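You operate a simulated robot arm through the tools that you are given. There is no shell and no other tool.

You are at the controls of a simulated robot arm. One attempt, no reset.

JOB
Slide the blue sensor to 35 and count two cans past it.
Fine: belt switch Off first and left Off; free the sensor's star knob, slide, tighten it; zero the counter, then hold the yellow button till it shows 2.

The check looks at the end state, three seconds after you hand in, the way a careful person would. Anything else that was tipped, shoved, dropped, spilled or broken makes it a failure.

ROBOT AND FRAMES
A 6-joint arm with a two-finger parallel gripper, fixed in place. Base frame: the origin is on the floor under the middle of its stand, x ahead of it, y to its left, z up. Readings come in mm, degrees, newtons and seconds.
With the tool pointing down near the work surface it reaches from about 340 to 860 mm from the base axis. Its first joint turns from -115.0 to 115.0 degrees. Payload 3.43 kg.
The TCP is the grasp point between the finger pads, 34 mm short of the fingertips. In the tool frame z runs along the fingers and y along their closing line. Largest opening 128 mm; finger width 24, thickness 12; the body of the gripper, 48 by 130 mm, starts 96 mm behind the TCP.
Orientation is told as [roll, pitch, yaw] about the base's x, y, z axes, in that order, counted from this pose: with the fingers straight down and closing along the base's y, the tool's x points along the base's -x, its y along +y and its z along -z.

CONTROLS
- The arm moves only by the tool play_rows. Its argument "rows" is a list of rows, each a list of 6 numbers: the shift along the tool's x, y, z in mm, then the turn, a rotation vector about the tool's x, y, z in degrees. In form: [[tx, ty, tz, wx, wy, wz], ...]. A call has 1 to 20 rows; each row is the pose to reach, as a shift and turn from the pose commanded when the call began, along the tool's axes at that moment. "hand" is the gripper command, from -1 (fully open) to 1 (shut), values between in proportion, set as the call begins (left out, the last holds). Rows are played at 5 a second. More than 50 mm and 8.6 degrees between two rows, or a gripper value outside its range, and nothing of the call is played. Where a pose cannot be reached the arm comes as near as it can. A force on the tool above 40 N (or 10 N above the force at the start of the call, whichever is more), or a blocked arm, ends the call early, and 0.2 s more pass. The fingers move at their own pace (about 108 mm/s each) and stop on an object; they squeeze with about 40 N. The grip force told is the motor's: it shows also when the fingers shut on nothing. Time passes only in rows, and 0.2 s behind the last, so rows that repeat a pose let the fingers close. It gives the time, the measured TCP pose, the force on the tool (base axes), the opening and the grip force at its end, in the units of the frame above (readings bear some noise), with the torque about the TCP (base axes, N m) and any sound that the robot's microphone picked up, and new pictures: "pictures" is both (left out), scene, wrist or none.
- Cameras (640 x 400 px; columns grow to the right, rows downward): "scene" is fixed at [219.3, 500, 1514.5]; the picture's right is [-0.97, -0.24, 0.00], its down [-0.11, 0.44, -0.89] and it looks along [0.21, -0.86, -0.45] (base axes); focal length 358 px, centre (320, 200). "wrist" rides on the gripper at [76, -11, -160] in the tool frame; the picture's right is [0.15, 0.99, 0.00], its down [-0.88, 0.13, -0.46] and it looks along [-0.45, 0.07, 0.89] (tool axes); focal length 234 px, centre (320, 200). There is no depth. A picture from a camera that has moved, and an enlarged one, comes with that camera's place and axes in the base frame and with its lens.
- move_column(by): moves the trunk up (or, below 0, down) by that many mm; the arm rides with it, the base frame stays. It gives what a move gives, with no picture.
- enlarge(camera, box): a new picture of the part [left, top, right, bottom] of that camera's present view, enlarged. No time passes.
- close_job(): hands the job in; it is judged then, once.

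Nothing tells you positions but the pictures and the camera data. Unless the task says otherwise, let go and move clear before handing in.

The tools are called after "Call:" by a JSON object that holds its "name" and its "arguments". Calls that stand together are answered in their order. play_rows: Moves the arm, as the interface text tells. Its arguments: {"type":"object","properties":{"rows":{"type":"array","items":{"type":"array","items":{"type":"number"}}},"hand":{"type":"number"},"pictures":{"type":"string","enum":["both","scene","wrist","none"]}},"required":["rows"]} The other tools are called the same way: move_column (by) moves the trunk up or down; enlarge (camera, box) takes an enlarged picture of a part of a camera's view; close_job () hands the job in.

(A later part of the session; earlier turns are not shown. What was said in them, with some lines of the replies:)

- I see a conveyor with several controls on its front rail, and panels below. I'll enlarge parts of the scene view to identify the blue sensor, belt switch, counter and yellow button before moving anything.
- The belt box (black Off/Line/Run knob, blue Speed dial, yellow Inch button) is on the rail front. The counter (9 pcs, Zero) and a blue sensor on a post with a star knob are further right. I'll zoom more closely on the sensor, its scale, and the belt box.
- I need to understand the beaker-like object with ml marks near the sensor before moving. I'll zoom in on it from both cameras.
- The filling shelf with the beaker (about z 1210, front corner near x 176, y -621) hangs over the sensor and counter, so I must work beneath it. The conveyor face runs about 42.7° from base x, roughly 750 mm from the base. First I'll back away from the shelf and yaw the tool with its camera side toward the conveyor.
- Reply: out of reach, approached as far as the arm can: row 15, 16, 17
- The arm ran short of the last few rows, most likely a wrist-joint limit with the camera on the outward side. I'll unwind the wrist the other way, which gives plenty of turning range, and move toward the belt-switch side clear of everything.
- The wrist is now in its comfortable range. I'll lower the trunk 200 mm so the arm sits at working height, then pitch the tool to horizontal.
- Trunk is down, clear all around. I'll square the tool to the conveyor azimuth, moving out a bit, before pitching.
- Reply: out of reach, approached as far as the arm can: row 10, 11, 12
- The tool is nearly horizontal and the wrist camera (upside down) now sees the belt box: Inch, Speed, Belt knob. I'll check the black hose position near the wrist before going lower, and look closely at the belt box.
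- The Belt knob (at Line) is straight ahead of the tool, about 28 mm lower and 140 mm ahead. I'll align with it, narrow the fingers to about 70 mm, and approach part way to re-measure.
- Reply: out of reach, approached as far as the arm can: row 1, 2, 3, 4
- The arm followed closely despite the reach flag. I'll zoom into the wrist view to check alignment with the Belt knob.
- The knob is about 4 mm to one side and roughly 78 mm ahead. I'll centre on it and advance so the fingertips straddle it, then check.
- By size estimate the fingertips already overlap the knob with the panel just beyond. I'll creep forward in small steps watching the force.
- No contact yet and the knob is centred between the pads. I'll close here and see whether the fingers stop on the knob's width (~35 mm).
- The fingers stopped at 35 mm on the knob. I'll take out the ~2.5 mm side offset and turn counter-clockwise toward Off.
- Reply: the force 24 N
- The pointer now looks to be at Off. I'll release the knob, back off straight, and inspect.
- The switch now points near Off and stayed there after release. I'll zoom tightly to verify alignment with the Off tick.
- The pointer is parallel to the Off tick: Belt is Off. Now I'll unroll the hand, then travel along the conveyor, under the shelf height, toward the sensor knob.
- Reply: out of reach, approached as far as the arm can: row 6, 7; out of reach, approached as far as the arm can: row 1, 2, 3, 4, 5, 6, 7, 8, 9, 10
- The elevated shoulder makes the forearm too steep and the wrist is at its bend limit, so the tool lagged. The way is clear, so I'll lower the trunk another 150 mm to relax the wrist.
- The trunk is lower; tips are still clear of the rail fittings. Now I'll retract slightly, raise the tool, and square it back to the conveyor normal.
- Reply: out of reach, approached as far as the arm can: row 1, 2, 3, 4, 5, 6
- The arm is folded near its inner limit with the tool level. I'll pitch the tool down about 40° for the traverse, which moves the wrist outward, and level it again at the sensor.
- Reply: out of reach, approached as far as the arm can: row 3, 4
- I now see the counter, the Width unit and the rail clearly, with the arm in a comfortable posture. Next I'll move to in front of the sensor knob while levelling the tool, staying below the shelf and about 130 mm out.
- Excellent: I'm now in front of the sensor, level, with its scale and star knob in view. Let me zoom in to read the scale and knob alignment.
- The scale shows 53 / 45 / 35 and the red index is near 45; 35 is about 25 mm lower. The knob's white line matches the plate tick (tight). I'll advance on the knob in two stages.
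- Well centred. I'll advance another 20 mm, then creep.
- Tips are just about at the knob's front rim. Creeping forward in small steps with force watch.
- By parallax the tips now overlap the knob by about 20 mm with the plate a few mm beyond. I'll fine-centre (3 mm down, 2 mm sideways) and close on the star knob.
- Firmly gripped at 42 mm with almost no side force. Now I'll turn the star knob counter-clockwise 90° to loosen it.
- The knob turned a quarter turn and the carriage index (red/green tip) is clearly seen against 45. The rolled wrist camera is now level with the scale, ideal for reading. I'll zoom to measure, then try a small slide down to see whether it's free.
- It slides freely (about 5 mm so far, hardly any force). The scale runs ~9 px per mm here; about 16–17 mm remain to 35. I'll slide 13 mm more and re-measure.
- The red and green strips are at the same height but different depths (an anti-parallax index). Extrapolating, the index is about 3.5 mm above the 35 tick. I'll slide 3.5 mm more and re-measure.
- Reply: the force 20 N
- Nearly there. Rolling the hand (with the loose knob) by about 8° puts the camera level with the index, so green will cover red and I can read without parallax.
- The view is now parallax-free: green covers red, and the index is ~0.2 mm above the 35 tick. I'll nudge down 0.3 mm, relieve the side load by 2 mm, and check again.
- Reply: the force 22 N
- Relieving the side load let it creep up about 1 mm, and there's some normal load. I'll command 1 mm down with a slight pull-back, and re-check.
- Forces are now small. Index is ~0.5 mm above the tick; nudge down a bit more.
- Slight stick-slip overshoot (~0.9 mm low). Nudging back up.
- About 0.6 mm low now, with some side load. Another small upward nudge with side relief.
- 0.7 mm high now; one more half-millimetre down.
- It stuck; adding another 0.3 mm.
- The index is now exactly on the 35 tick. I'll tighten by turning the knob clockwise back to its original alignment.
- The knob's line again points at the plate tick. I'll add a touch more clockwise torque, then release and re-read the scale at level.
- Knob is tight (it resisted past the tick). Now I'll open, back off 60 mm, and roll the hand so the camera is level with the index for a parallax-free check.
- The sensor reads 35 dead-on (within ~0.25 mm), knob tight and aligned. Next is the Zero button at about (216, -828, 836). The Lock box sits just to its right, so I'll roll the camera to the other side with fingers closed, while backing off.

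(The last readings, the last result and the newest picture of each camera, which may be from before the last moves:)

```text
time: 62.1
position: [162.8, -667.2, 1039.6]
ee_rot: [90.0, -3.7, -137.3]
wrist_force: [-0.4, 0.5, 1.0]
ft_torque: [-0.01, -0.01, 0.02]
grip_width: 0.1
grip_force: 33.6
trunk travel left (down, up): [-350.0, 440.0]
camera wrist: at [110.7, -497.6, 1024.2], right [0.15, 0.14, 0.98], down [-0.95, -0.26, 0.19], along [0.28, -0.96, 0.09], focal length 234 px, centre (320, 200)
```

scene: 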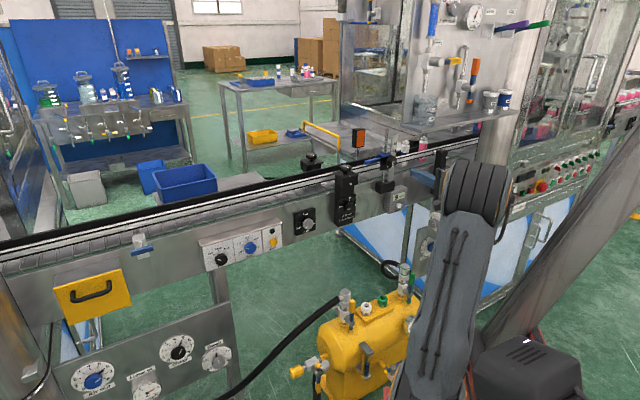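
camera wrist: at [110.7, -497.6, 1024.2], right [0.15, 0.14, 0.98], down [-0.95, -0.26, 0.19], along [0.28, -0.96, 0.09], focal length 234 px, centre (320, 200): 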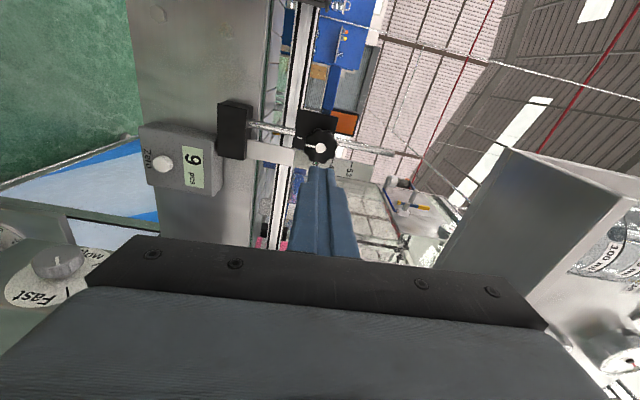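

Backed off and rolled; the counter (9 pcs, Zero) is in view at left. I'll move to a point straight in front of the Zero button, keeping clear of the Lock box.

Call:
{"name": "play_rows", "arguments": {"rows": [[-8, -35, 0, 0, 0, 0], [-18, -70, 0, 0, 0, 0], [-28, -105, 0, 0, 0, 0], [-38, -140, 0, 0, 0, 0], [-48, -175, 0, 0, 0, 0], [-57.5, -210.8, 0, 0, 0, 0], [-57.5, -210.8, 0, 0, 0, 0]], "pictures": "both"}}

Call:
{"name": "enlarge", "arguments": {"camera": "wrist", "box": [220, 80, 420, 220]}}

Call:
{"name": "enlarge", "arguments": {"camera": "scene", "box": [370, 150, 450, 220]}}

```text
time: 63.7
position: [111.9, -713.4, 833.3]
ee_rot: [90.0, -3.6, -137.3]
wrist_force: [0.0, -0.4, -0.4]
ft_torque: [0.01, -0.03, -0.01]
grip_width: 0.1
grip_force: 32.8
trunk travel left (down, up): [-350.0, 440.0]
camera wrist: at [58.7, -545.9, 817.8], right [0.15, 0.14, 0.98], down [-0.95, -0.26, 0.19], along [0.28, -0.96, 0.1], focal length 234 px, centre (320, 200)
```

scene: 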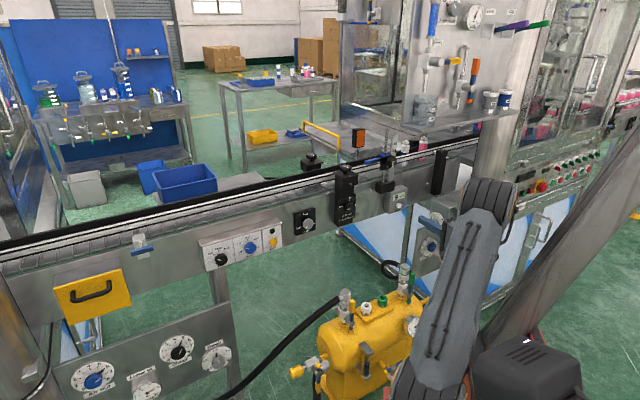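
wrist: 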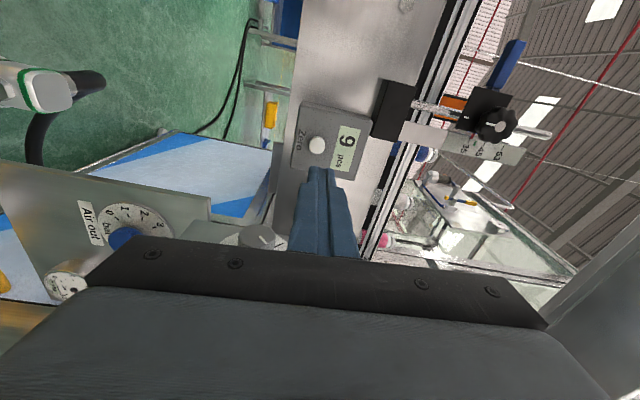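

```text
2.86 times, centred on (320, 150) of wrist
camera zoom: at [58.7, -545.9, 817.8], right [0.15, 0.14, 0.98], down [-0.95, -0.26, 0.19], along [0.28, -0.96, 0.1], focal length 669 px, centre (320, 343)
```

zoom: 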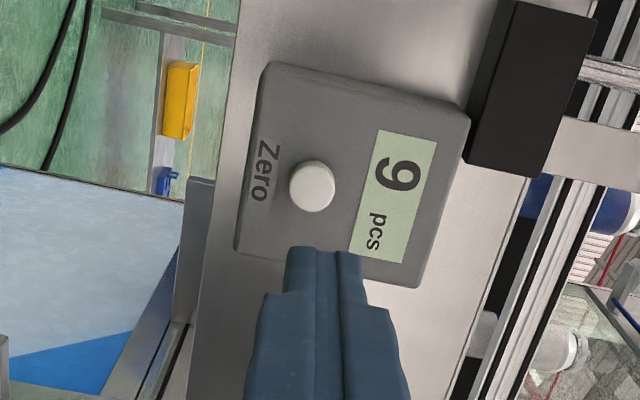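

```text
5.71 times, centred on (410, 185) of scene
camera zoom: at [219.3, 500.0, 1514.5], right [-0.97, -0.24, 0.0], down [-0.11, 0.44, -0.89], along [0.21, -0.86, -0.45], focal length 2045 px, centre (-194, 286)
```

zoom: 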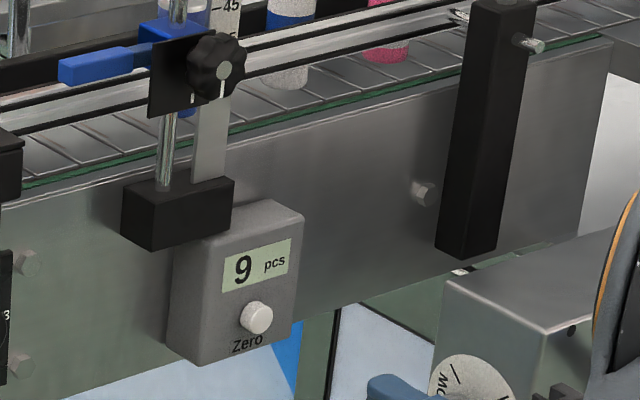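

The Zero button is almost straight ahead (3 mm offsets, ~120 mm from the fingertips). I'll line up and approach to about 20 mm short.

Call:
{"name": "play_rows", "arguments": {"rows": [[-2, -1.5, 25, 0, 0, 0], [-3.3, -2.9, 50, 0, 0, 0], [-3.3, -2.9, 75, 0, 0, 0], [-3.3, -2.9, 95, 0, 0, 0], [-3.3, -2.9, 95, 0, 0, 0]], "pictures": "none"}}

Call:
{"name": "enlarge", "arguments": {"camera": "wrist", "box": [220, 80, 420, 220]}}

Call:
{"name": "enlarge", "arguments": {"camera": "scene", "box": [370, 160, 450, 230]}}

```text
time: 64.9
position: [172.4, -785.5, 829.0]
ee_rot: [90.0, -3.7, -137.3]
wrist_force: [0.1, -0.1, 0.5]
ft_torque: [0.01, 0.0, 0.02]
grip_width: 0.1
grip_force: 33.2
trunk travel left (down, up): [-350.0, 440.0]
```

```text
2.86 times, centred on (320, 150) of wrist
camera zoom: at [119.5, -618.0, 814.1], right [0.15, 0.14, 0.98], down [-0.95, -0.26, 0.19], along [0.28, -0.96, 0.1], focal length 669 px, centre (320, 343)
```

zoom: 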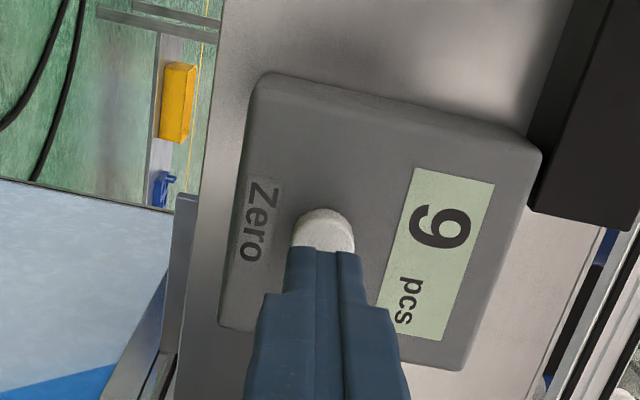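

```text
5.71 times, centred on (410, 195) of scene
camera zoom: at [219.3, 500.0, 1514.5], right [-0.97, -0.24, 0.0], down [-0.11, 0.44, -0.89], along [0.21, -0.86, -0.45], focal length 2045 px, centre (-194, 229)
```

zoom: 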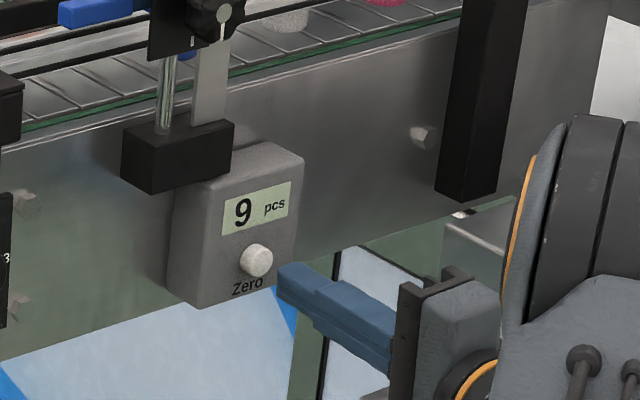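

Well aligned; the tips are roughly 25–35 mm from the button. I'll advance 20 mm then creep until contact.

Call:
{"name": "play_rows", "arguments": {"rows": [[0, 0, 6, 0, 0, 0], [0, 0, 12, 0, 0, 0], [0, 0, 18, 0, 0, 0], [0, 0, 18, 0, 0, 0]], "pictures": "none"}}

Call:
{"name": "enlarge", "arguments": {"camera": "scene", "box": [370, 160, 450, 230]}}

Call:
{"name": "enlarge", "arguments": {"camera": "wrist", "box": [220, 80, 420, 220]}}

```text
time: 65.9
position: [185.2, -799.1, 830.2]
ee_rot: [89.9, -3.7, -137.2]
wrist_force: [0.7, 0.5, 0.1]
ft_torque: [-0.03, 0.0, 0.01]
grip_width: 0.0
grip_force: 33.2
trunk travel left (down, up): [-350.0, 440.0]
```

```text
5.71 times, centred on (410, 195) of scene
camera zoom: at [219.3, 500.0, 1514.5], right [-0.97, -0.24, 0.0], down [-0.11, 0.44, -0.89], along [0.21, -0.86, -0.45], focal length 2045 px, centre (-194, 229)
```

zoom: 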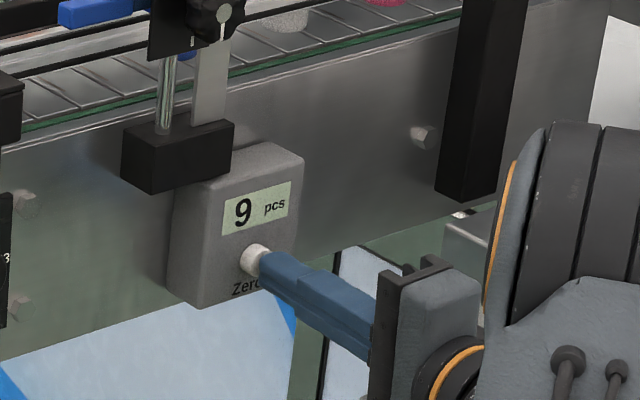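

```text
2.86 times, centred on (320, 150) of wrist
camera zoom: at [132.3, -631.0, 814.3], right [0.15, 0.14, 0.98], down [-0.95, -0.26, 0.19], along [0.28, -0.96, 0.1], focal length 669 px, centre (320, 343)
```

zoom: 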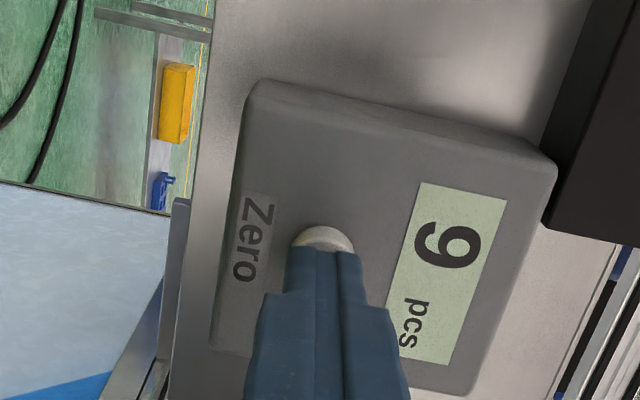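

Nearly touching. Creeping in 2 mm steps to press.

Call:
{"name": "play_rows", "arguments": {"rows": [[0, 0, 2, 0, 0, 0], [0, 0, 4, 0, 0, 0], [0, 0, 6, 0, 0, 0], [0, 0, 8, 0, 0, 0], [0, 0, 10, 0, 0, 0]], "pictures": "none"}}

Call:
{"name": "enlarge", "arguments": {"camera": "scene", "box": [370, 160, 450, 230]}}

```text
time: 67.1
position: [191.4, -805.6, 829.4]
ee_rot: [90.0, -3.7, -137.3]
wrist_force: [-14.0, 30.6, -1.7]
ft_torque: [-0.09, 0.13, 0.74]
grip_width: 0.0
grip_force: 33.3
trunk travel left (down, up): [-350.0, 440.0]
heard: click
```

```text
5.71 times, centred on (410, 195) of scene
camera zoom: at [219.3, 500.0, 1514.5], right [-0.97, -0.24, 0.0], down [-0.11, 0.44, -0.89], along [0.21, -0.86, -0.45], focal length 2045 px, centre (-194, 229)
```

zoom: 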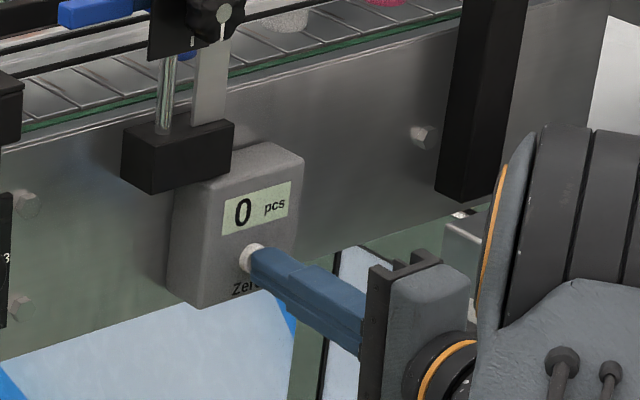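

The counter reads 0 and I heard the click. I'll retract straight back, then rise to a clear spot away from the Lock box.

Call:
{"name": "play_rows", "arguments": {"rows": [[0, 0, -15, 0, 0, 0], [0, 0, -45, 0, 0, 0], [0, 0, -80, 0, 0, 0], [0, 0, -115, 0, 0, 0], [35, 20, -120, 0, 0, 0], [70, 50, -120, 0, 0, 0], [100, 85, -120, 0, 0, 0], [110, 125, -120, 0, 0, 0], [110, 165, -120, 0, 0, 0], [110, 200, -120, 0, 0, 0], [110, 200, -120, 0, 0, 0]], "pictures": "both"}}

Call:
{"name": "enlarge", "arguments": {"camera": "scene", "box": [370, 130, 470, 230]}}

```text
time: 69.5
position: [200.7, -636.3, 1023.7]
ee_rot: [90.0, -3.6, -137.3]
wrist_force: [0.5, -1.0, 0.9]
ft_torque: [0.0, -0.02, 0.0]
grip_width: 0.1
grip_force: 32.4
trunk travel left (down, up): [-350.0, 440.0]
camera wrist: at [148.0, -467.5, 1007.5], right [0.15, 0.14, 0.98], down [-0.95, -0.26, 0.19], along [0.28, -0.96, 0.1], focal length 234 px, centre (320, 200)
```

scene: 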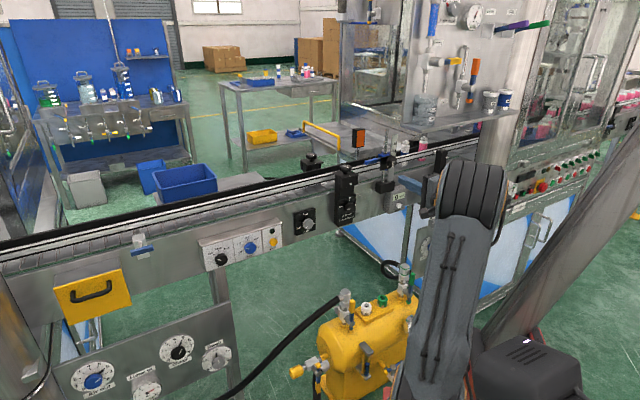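
wrist: 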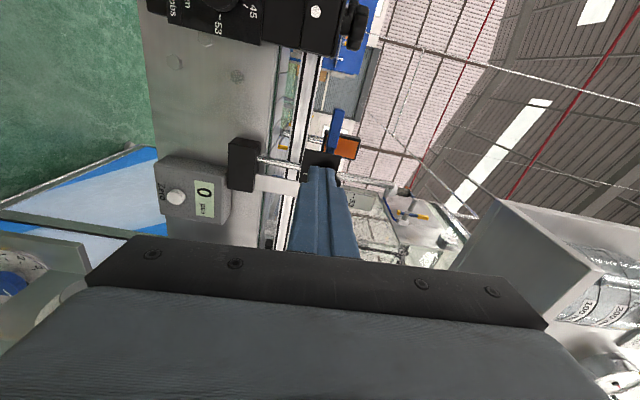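

```text
4.00 times, centred on (420, 180) of scene
camera zoom: at [219.3, 500.0, 1514.5], right [-0.97, -0.24, 0.0], down [-0.11, 0.44, -0.89], along [0.21, -0.86, -0.45], focal length 1431 px, centre (-80, 280)
```

zoom: 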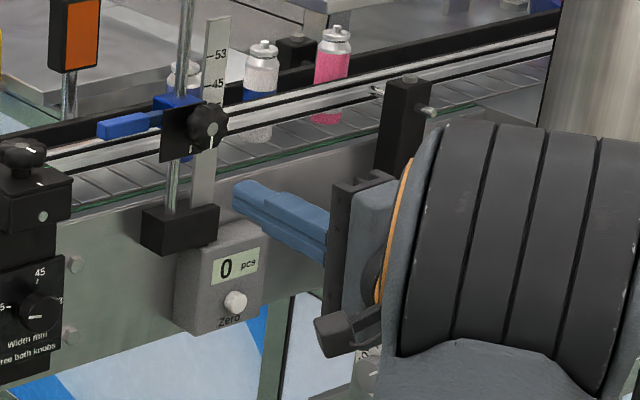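

Counter holds 0. I'll lower the trunk another 200 mm so the arm is less folded for the level approach to the Inch button.

Call:
{"name": "move_column", "arguments": {"by": -200}}

```text
time: 71.7
position: [201.6, -634.6, 823.4]
ee_rot: [90.0, -3.7, -137.3]
wrist_force: [0.1, -0.9, 0.3]
ft_torque: [0.01, 0.0, 0.04]
grip_width: 0.0
grip_force: 33.0
trunk travel left (down, up): [-150.0, 640.0]
```

Call:
{"name": "play_rows", "arguments": {"rows": [[30, 4, 8, 0, 0, 0], [65, 9, 16, 0, 0, 0], [105, 14, 24, 0, 0, 0], [145, 19, 32, 0, 0, 0], [185, 24, 37, 0, 0, 0], [225, 29, 37, 0, 0, 0], [225, 29, 37, 0, 0, 0]], "pictures": "scene"}}

```text
time: 73.3
position: [392.7, -509.5, 836.1]
ee_rot: [90.1, -3.7, -137.4]
wrist_force: [1.0, -0.2, -0.5]
ft_torque: [-0.01, 0.01, -0.01]
grip_width: 0.1
grip_force: 33.1
trunk travel left (down, up): [-150.0, 640.0]
```

scene: 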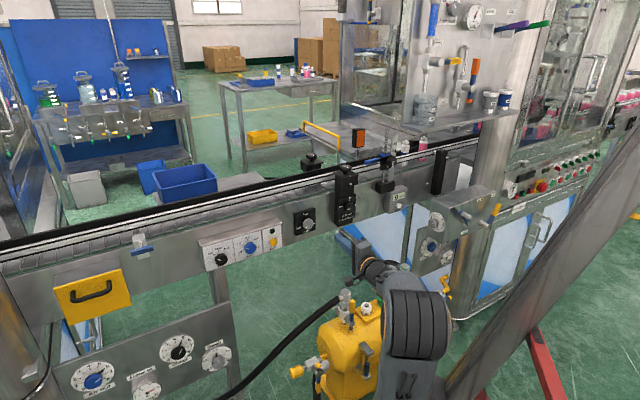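

No limit flags, and the display stays visible. Continuing to in front of the Inch button.

Call:
{"name": "play_rows", "arguments": {"rows": [[35, 5, 0, 0, 0, 0], [75, 10, 0, 0, 0, 0], [115, 16, 0, 0, 0, 0], [155, 22, 0, 0, 0, 0], [190, 27, 0, 0, 0, 0], [211.6, 29.8, 0, 0, 0, 0], [211.6, 29.8, 0, 0, 0, 0]], "pictures": "both"}}

Call:
{"name": "enlarge", "arguments": {"camera": "wrist", "box": [220, 80, 420, 220]}}

Call:
{"name": "enlarge", "arguments": {"camera": "scene", "box": [190, 215, 310, 305]}}

```text
time: 74.9
position: [556.8, -371.0, 845.7]
ee_rot: [90.0, -3.7, -137.3]
wrist_force: [0.7, 0.5, 0.0]
ft_torque: [-0.02, -0.01, 0.02]
grip_width: 0.0
grip_force: 32.8
out of reach, approached as far as the arm can: row 3, 4, 5, 6, 7
trunk travel left (down, up): [-150.0, 640.0]
camera wrist: at [504.3, -203.1, 830.0], right [0.15, 0.14, 0.98], down [-0.95, -0.26, 0.19], along [0.28, -0.96, 0.1], focal length 234 px, centre (320, 200)
```

scene: 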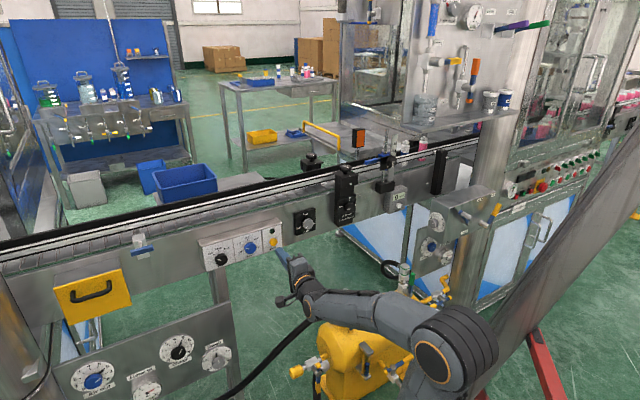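
wrist: 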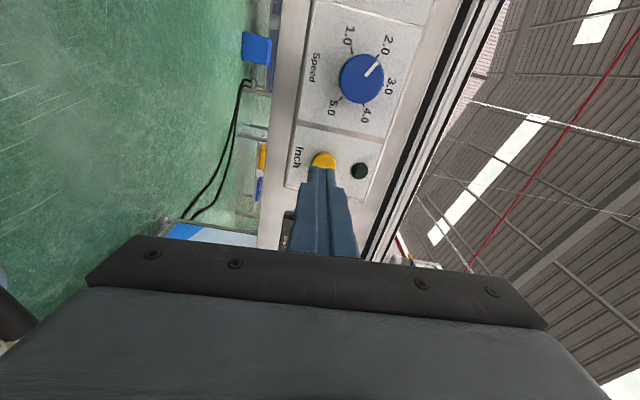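

```text
2.86 times, centred on (320, 150) of wrist
camera zoom: at [504.3, -203.1, 830.0], right [0.15, 0.14, 0.98], down [-0.95, -0.26, 0.19], along [0.28, -0.96, 0.1], focal length 669 px, centre (320, 343)
```

zoom: 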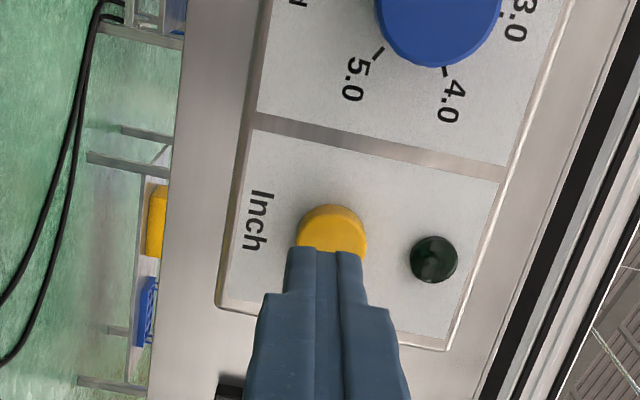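

```text
4.44 times, centred on (250, 260) of scene
camera zoom: at [219.3, 500.0, 1514.5], right [-0.97, -0.24, 0.0], down [-0.11, 0.44, -0.89], along [0.21, -0.86, -0.45], focal length 1590 px, centre (631, -67)
```

zoom: 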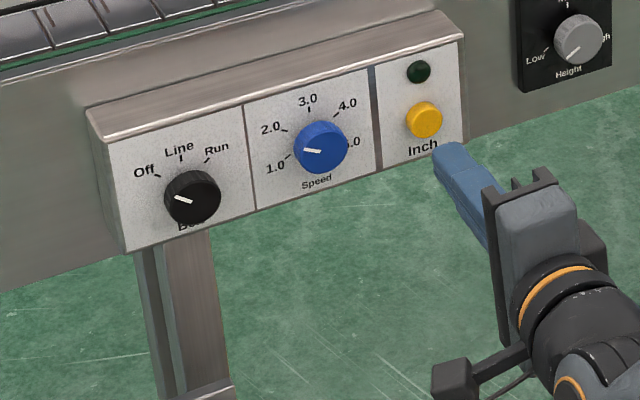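

The Inch button is straight ahead, about 5–6 mm higher than my axis and ~40 mm beyond the tips. Belt is still at Off. I'll correct the height and advance part way.

Call:
{"name": "play_rows", "arguments": {"rows": [[-0.5, 3, 8, 0, 0, 0], [-1, 5.5, 16, 0, 0, 0], [-1, 5.5, 25, 0, 0, 0], [-1, 5.5, 25, 0, 0, 0]], "pictures": "none"}}

Call:
{"name": "enlarge", "arguments": {"camera": "wrist", "box": [220, 80, 420, 220]}}

Call:
{"name": "enlarge", "arguments": {"camera": "scene", "box": [230, 215, 310, 275]}}

```text
time: 75.9
position: [573.0, -389.9, 851.6]
ee_rot: [90.0, -3.8, -137.3]
wrist_force: [0.3, -0.4, -0.5]
ft_torque: [0.02, -0.02, -0.01]
grip_width: 0.1
grip_force: 33.4
trunk travel left (down, up): [-150.0, 640.0]
```

```text
2.86 times, centred on (320, 150) of wrist
camera zoom: at [520.7, -222.1, 836.1], right [0.15, 0.14, 0.98], down [-0.95, -0.26, 0.19], along [0.28, -0.96, 0.1], focal length 669 px, centre (320, 343)
```

zoom: 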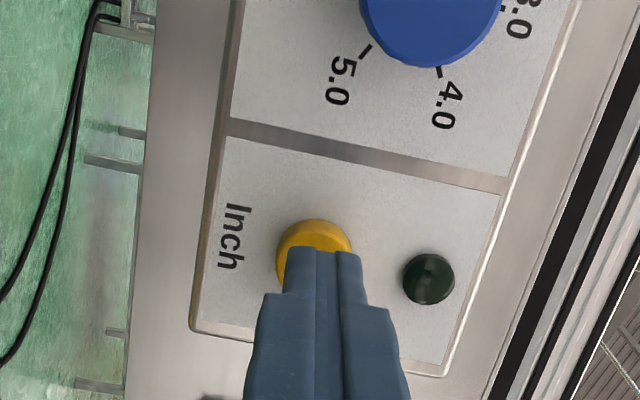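

```text
6.67 times, centred on (270, 245) of scene
camera zoom: at [219.3, 500.0, 1514.5], right [-0.97, -0.24, 0.0], down [-0.11, 0.44, -0.89], along [0.21, -0.86, -0.45], focal length 2386 px, centre (653, -100)
```

zoom: 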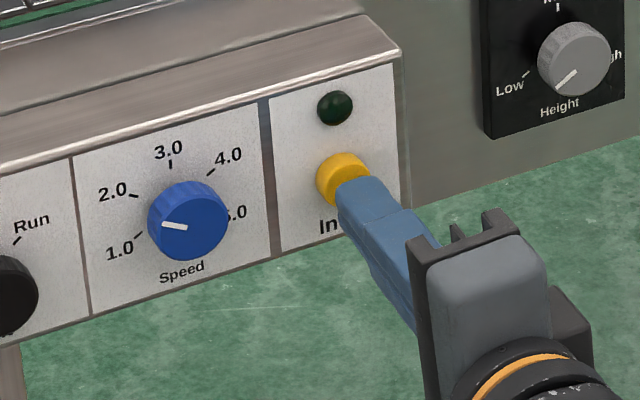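

Well centred, with the tips ~15 mm from the yellow button. I'll creep in short calls and watch the counter from now on.

Call:
{"name": "play_rows", "arguments": {"rows": [[0, 0, 4, 0, 0, 0], [0, 0, 8, 0, 0, 0], [0, 0, 10, 0, 0, 0]], "pictures": "none"}}

Call:
{"name": "enlarge", "arguments": {"camera": "scene", "box": [230, 215, 310, 275]}}

Call:
{"name": "enlarge", "arguments": {"camera": "scene", "box": [360, 130, 460, 220]}}

```text
time: 76.7
position: [579.5, -397.3, 851.2]
ee_rot: [90.0, -3.7, -137.3]
wrist_force: [0.0, 0.5, -0.1]
ft_torque: [0.01, -0.02, -0.02]
grip_width: 0.0
grip_force: 33.1
trunk travel left (down, up): [-150.0, 640.0]
```

```text
6.67 times, centred on (270, 245) of scene
camera zoom: at [219.3, 500.0, 1514.5], right [-0.97, -0.24, 0.0], down [-0.11, 0.44, -0.89], along [0.21, -0.86, -0.45], focal length 2386 px, centre (653, -100)
```

zoom: 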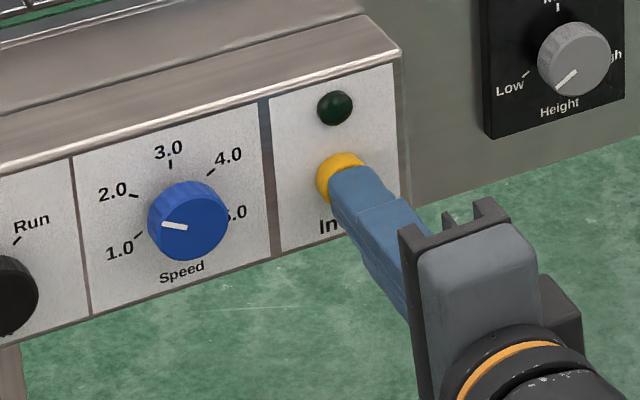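

```text
4.44 times, centred on (410, 175) of scene
camera zoom: at [219.3, 500.0, 1514.5], right [-0.97, -0.24, 0.0], down [-0.11, 0.44, -0.89], along [0.21, -0.86, -0.45], focal length 1590 px, centre (-80, 311)
```

zoom: 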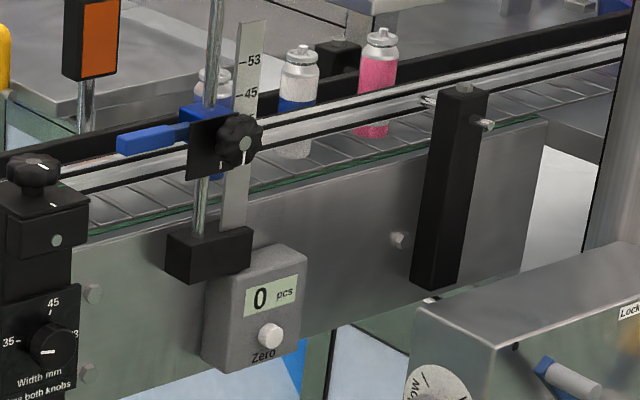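

Still free. Creep on in 2 mm steps.

Call:
{"name": "play_rows", "arguments": {"rows": [[0, 0, 2, 0, 0, 0], [0, 0, 4, 0, 0, 0]], "pictures": "none"}}

Call:
{"name": "enlarge", "arguments": {"camera": "scene", "box": [230, 130, 450, 275]}}

```text
time: 77.3
position: [582.3, -400.6, 851.5]
ee_rot: [90.0, -3.8, -137.3]
wrist_force: [-2.2, 1.1, 0.5]
ft_torque: [0.04, -0.02, -0.01]
grip_width: 0.0
grip_force: 32.9
trunk travel left (down, up): [-150.0, 640.0]
```

```text
2.76 times, centred on (340, 202) of scene
camera zoom: at [219.3, 500.0, 1514.5], right [-0.97, -0.24, 0.0], down [-0.11, 0.44, -0.89], along [0.21, -0.86, -0.45], focal length 987 px, centre (265, 193)
```

zoom: 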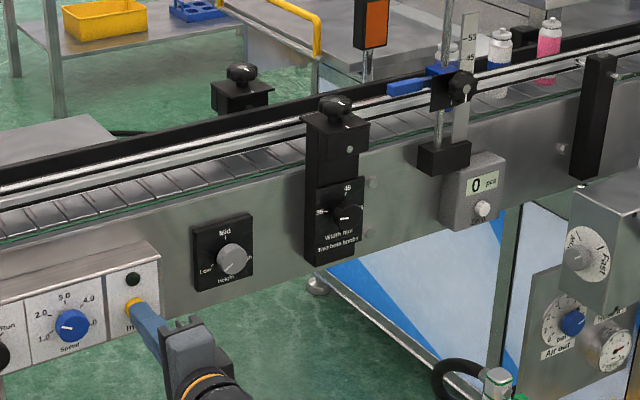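

First light contact. Now pressing in 2 mm increments with single-row calls.

Call:
{"name": "play_rows", "arguments": {"rows": [[0, 0, 2, 0, 0, 0]], "pictures": "none"}}

Call:
{"name": "enlarge", "arguments": {"camera": "scene", "box": [230, 130, 450, 275]}}

```text
time: 77.7
position: [584.0, -401.1, 852.4]
ee_rot: [90.1, -3.7, -137.2]
wrist_force: [-2.0, 2.4, -0.5]
ft_torque: [0.04, 0.0, 0.07]
grip_width: 0.0
grip_force: 32.9
trunk travel left (down, up): [-150.0, 640.0]
heard: click
```

```text
2.76 times, centred on (340, 202) of scene
camera zoom: at [219.3, 500.0, 1514.5], right [-0.97, -0.24, 0.0], down [-0.11, 0.44, -0.89], along [0.21, -0.86, -0.45], focal length 987 px, centre (265, 193)
```

zoom: 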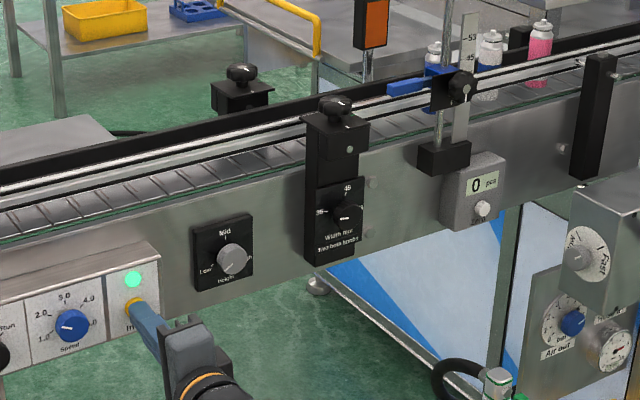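

Click, the lamp lit green and the belt is moving the cans left. I'll hold with short calls and watch the count.

Call:
{"name": "play_rows", "arguments": {"rows": [[0, 0, 1, 0, 0, 0]], "pictures": "none"}}

Call:
{"name": "enlarge", "arguments": {"camera": "scene", "box": [360, 130, 460, 220]}}

```text
time: 78.1
position: [584.3, -402.4, 851.9]
ee_rot: [90.0, -3.6, -137.2]
wrist_force: [-2.3, 4.1, -1.0]
ft_torque: [0.04, 0.07, 0.13]
grip_width: 0.1
grip_force: 33.4
trunk travel left (down, up): [-150.0, 640.0]
```

```text
4.44 times, centred on (410, 175) of scene
camera zoom: at [219.3, 500.0, 1514.5], right [-0.97, -0.24, 0.0], down [-0.11, 0.44, -0.89], along [0.21, -0.86, -0.45], focal length 1590 px, centre (-80, 311)
```

zoom: 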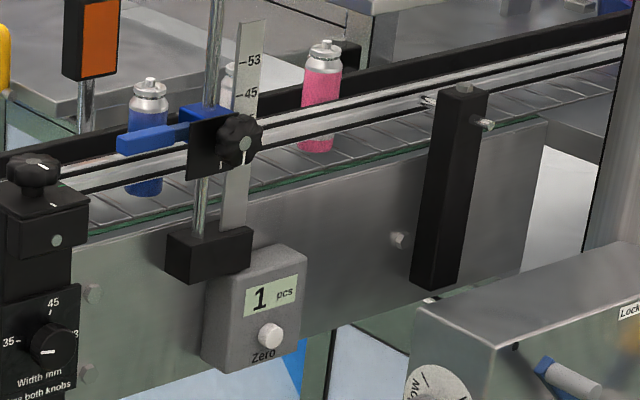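

Count is 1; cans come about every 0.9 s. One more short hold.

Call:
{"name": "play_rows", "arguments": {"rows": [[0, 0, 0, 0, 0, 0]], "pictures": "none"}}

Call:
{"name": "enlarge", "arguments": {"camera": "scene", "box": [360, 130, 460, 220]}}

```text
time: 78.5
position: [584.2, -403.4, 851.8]
ee_rot: [90.0, -3.7, -137.1]
wrist_force: [-2.5, 5.9, -2.4]
ft_torque: [0.07, 0.06, 0.08]
grip_width: 0.0
grip_force: 32.4
trunk travel left (down, up): [-150.0, 640.0]
```

```text
4.44 times, centred on (410, 175) of scene
camera zoom: at [219.3, 500.0, 1514.5], right [-0.97, -0.24, 0.0], down [-0.11, 0.44, -0.89], along [0.21, -0.86, -0.45], focal length 1590 px, centre (-80, 311)
```

zoom: 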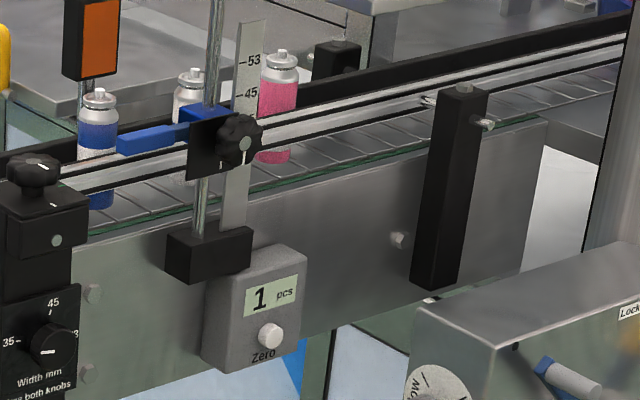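

Still 1; the white can is just reaching the beam. One more short hold, then release.

Call:
{"name": "play_rows", "arguments": {"rows": [[0, 0, 0, 0, 0, 0]], "pictures": "none"}}

Call:
{"name": "enlarge", "arguments": {"camera": "scene", "box": [360, 130, 460, 220]}}

```text
time: 78.9
position: [585.1, -402.2, 851.1]
ee_rot: [90.0, -3.7, -137.3]
wrist_force: [-3.2, 5.8, -2.3]
ft_torque: [0.04, 0.11, 0.11]
grip_width: 0.0
grip_force: 32.8
trunk travel left (down, up): [-150.0, 640.0]
```

```text
4.44 times, centred on (410, 175) of scene
camera zoom: at [219.3, 500.0, 1514.5], right [-0.97, -0.24, 0.0], down [-0.11, 0.44, -0.89], along [0.21, -0.86, -0.45], focal length 1590 px, centre (-80, 311)
```

zoom: 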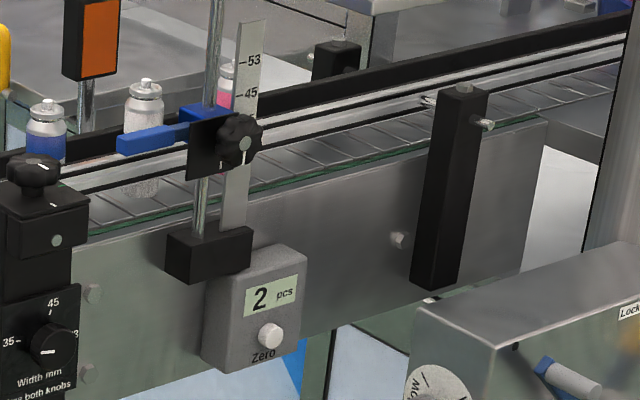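

Counter shows 2. Releasing immediately by pulling straight back.

Call:
{"name": "play_rows", "arguments": {"rows": [[0, 0, -40, 0, 0, 0], [0, 0, -50, 0, 0, 0]], "pictures": "both"}}

Call:
{"name": "enlarge", "arguments": {"camera": "scene", "box": [360, 130, 460, 220]}}

Call:
{"name": "enlarge", "arguments": {"camera": "scene", "box": [190, 210, 310, 300]}}

```text
time: 79.5
position: [557.0, -371.9, 847.2]
ee_rot: [90.1, -3.7, -137.3]
wrist_force: [-0.2, -0.3, 0.1]
ft_torque: [-0.01, -0.02, 0.02]
grip_width: 0.0
grip_force: 33.2
out of reach, approached as far as the arm can: row 2
trunk travel left (down, up): [-150.0, 640.0]
camera wrist: at [504.5, -204.0, 831.3], right [0.15, 0.14, 0.98], down [-0.95, -0.25, 0.19], along [0.28, -0.96, 0.1], focal length 234 px, centre (320, 200)
```

scene: 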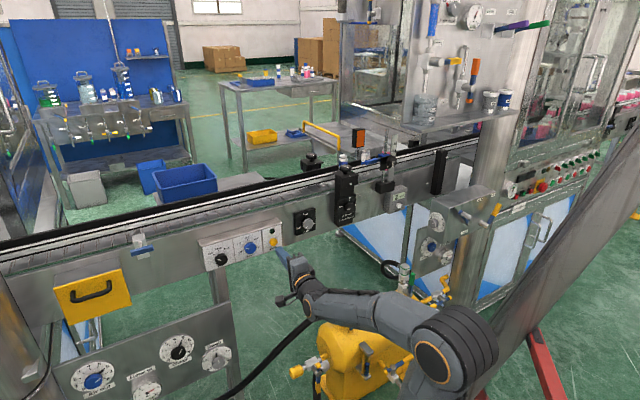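
wrist: 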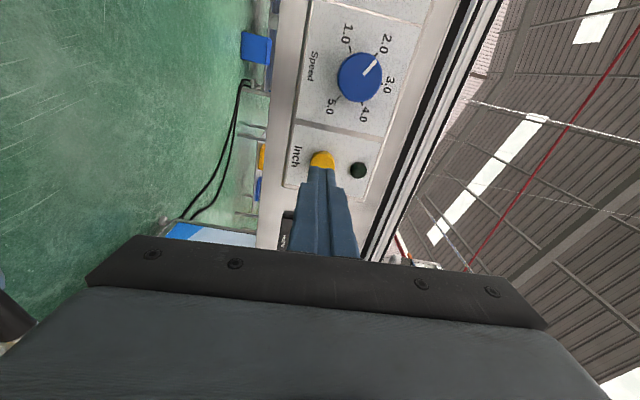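

```text
4.44 times, centred on (410, 175) of scene
camera zoom: at [219.3, 500.0, 1514.5], right [-0.97, -0.24, 0.0], down [-0.11, 0.44, -0.89], along [0.21, -0.86, -0.45], focal length 1590 px, centre (-80, 311)
```

zoom: 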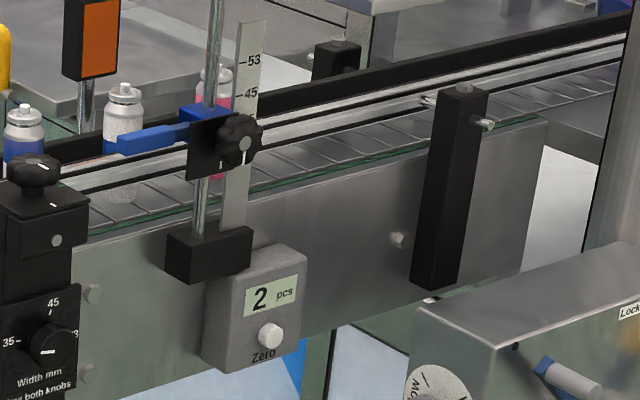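

```text
4.44 times, centred on (250, 255) of scene
camera zoom: at [219.3, 500.0, 1514.5], right [-0.97, -0.24, 0.0], down [-0.11, 0.44, -0.89], along [0.21, -0.86, -0.45], focal length 1590 px, centre (631, -44)
```

zoom: 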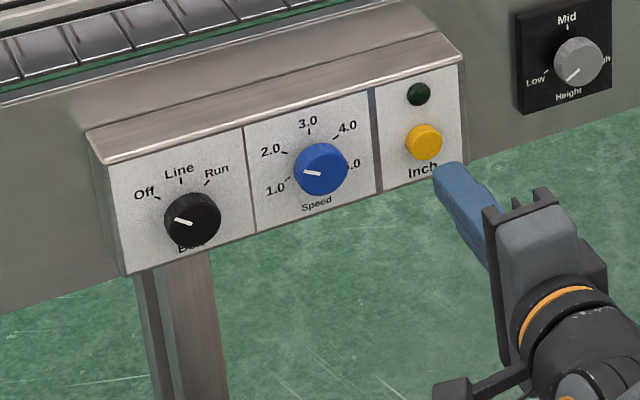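

Lamp is off, belt stopped, counter 2, Belt knob still Off. I'll move the arm clear and then do a final check of everything.

Call:
{"name": "play_rows", "arguments": {"rows": [[-35, -5, 0, 0, 0, 0], [-75, -10, 0, 0, 0, 0], [-115, -15, -5, 0, 0, 0], [-155, -20, -15, 0, 0, 0], [-195, -25, -25, 0, 0, 0], [-195, -25, -35, 0, 0, 0], [-195, -25, -35, 0, 0, 0]], "pictures": "both"}}

Call:
{"name": "enlarge", "arguments": {"camera": "scene", "box": [360, 130, 460, 220]}}

Call:
{"name": "enlarge", "arguments": {"camera": "scene", "box": [190, 210, 310, 300]}}

Call:
{"name": "enlarge", "arguments": {"camera": "scene", "box": [370, 130, 420, 170]}}

```text
time: 81.1
position: [389.0, -479.7, 835.6]
ee_rot: [90.0, -3.7, -137.1]
wrist_force: [0.0, 0.2, 1.1]
ft_torque: [0.01, -0.01, -0.02]
grip_width: 0.0
grip_force: 33.2
trunk travel left (down, up): [-150.0, 640.0]
camera wrist: at [336.5, -311.1, 820.0], right [0.15, 0.14, 0.98], down [-0.95, -0.26, 0.19], along [0.28, -0.96, 0.1], focal length 234 px, centre (320, 200)
```

scene: 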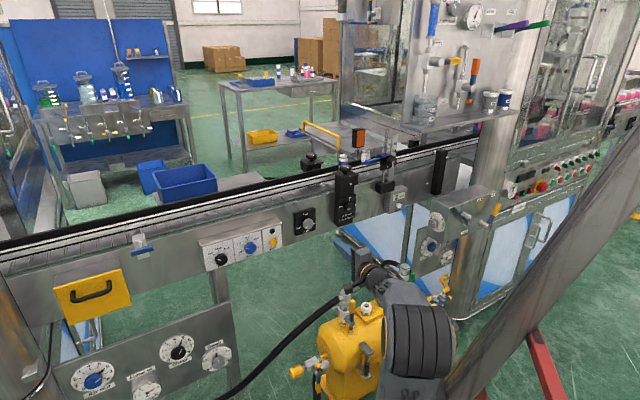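
wrist: 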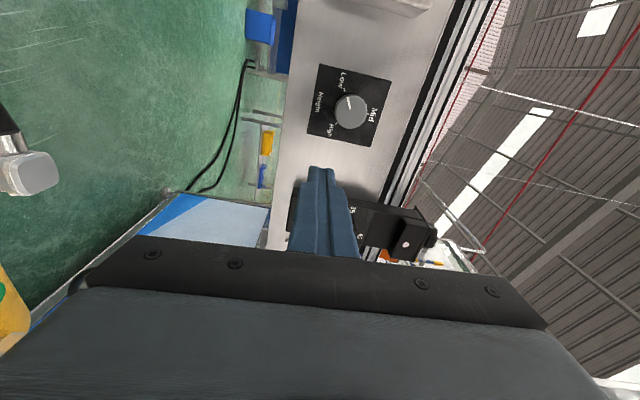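

```text
4.44 times, centred on (410, 175) of scene
camera zoom: at [219.3, 500.0, 1514.5], right [-0.97, -0.24, 0.0], down [-0.11, 0.44, -0.89], along [0.21, -0.86, -0.45], focal length 1590 px, centre (-80, 311)
```

zoom: 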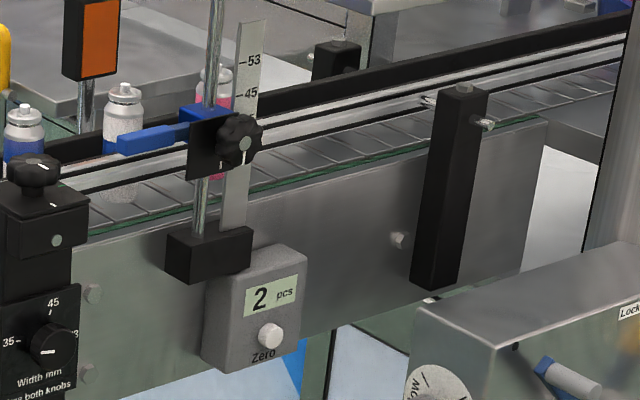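

```text
4.44 times, centred on (250, 255) of scene
camera zoom: at [219.3, 500.0, 1514.5], right [-0.97, -0.24, 0.0], down [-0.11, 0.44, -0.89], along [0.21, -0.86, -0.45], focal length 1590 px, centre (631, -44)
```

zoom: 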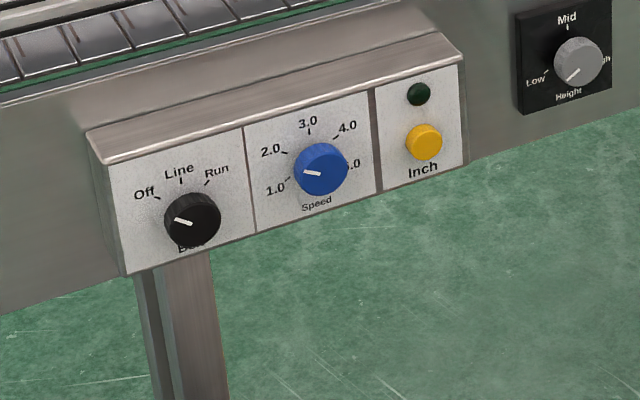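

```text
10.00 times, centred on (395, 150) of scene
camera zoom: at [219.3, 500.0, 1514.5], right [-0.97, -0.24, 0.0], down [-0.11, 0.44, -0.89], along [0.21, -0.86, -0.45], focal length 3578 px, centre (-430, 700)
```

zoom: 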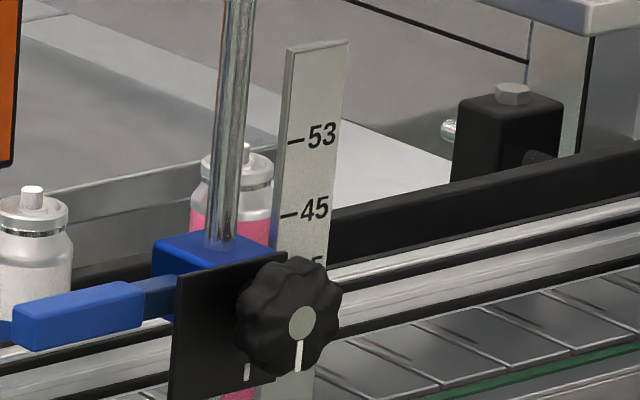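

All checks are good: Belt is Off, the sensor's index is on 35 with the star knob tight, the counter holds steady at 2, the lamp is out and the arm is clear. Handing in.

Call:
{"name": "close_job", "arguments": {}}

```text
The job is handed in.
```

The job is handed in. The blue sensor is at 35 and the counter reads 2.

- **Belt switch:** I turned it from Line to Off first. It was still at Off when I handed in.
- **Sensor:** I loosened the star knob, slid the sensor from 45 to 35, and tightened the knob again. The index sits within about 0.25 mm of the 35 mark, and the knob's white line is back on its tick.
- **Count:** I zeroed the counter from 9, then held the yellow Inch button in one press until it showed 2. It held at 2 after I let go, with the belt stopped and the lamp off.

I saw nothing else moved or knocked. The Speed and Height dials looked unchanged. The arm was clear of the line, with its fingers closed, when I handed in.
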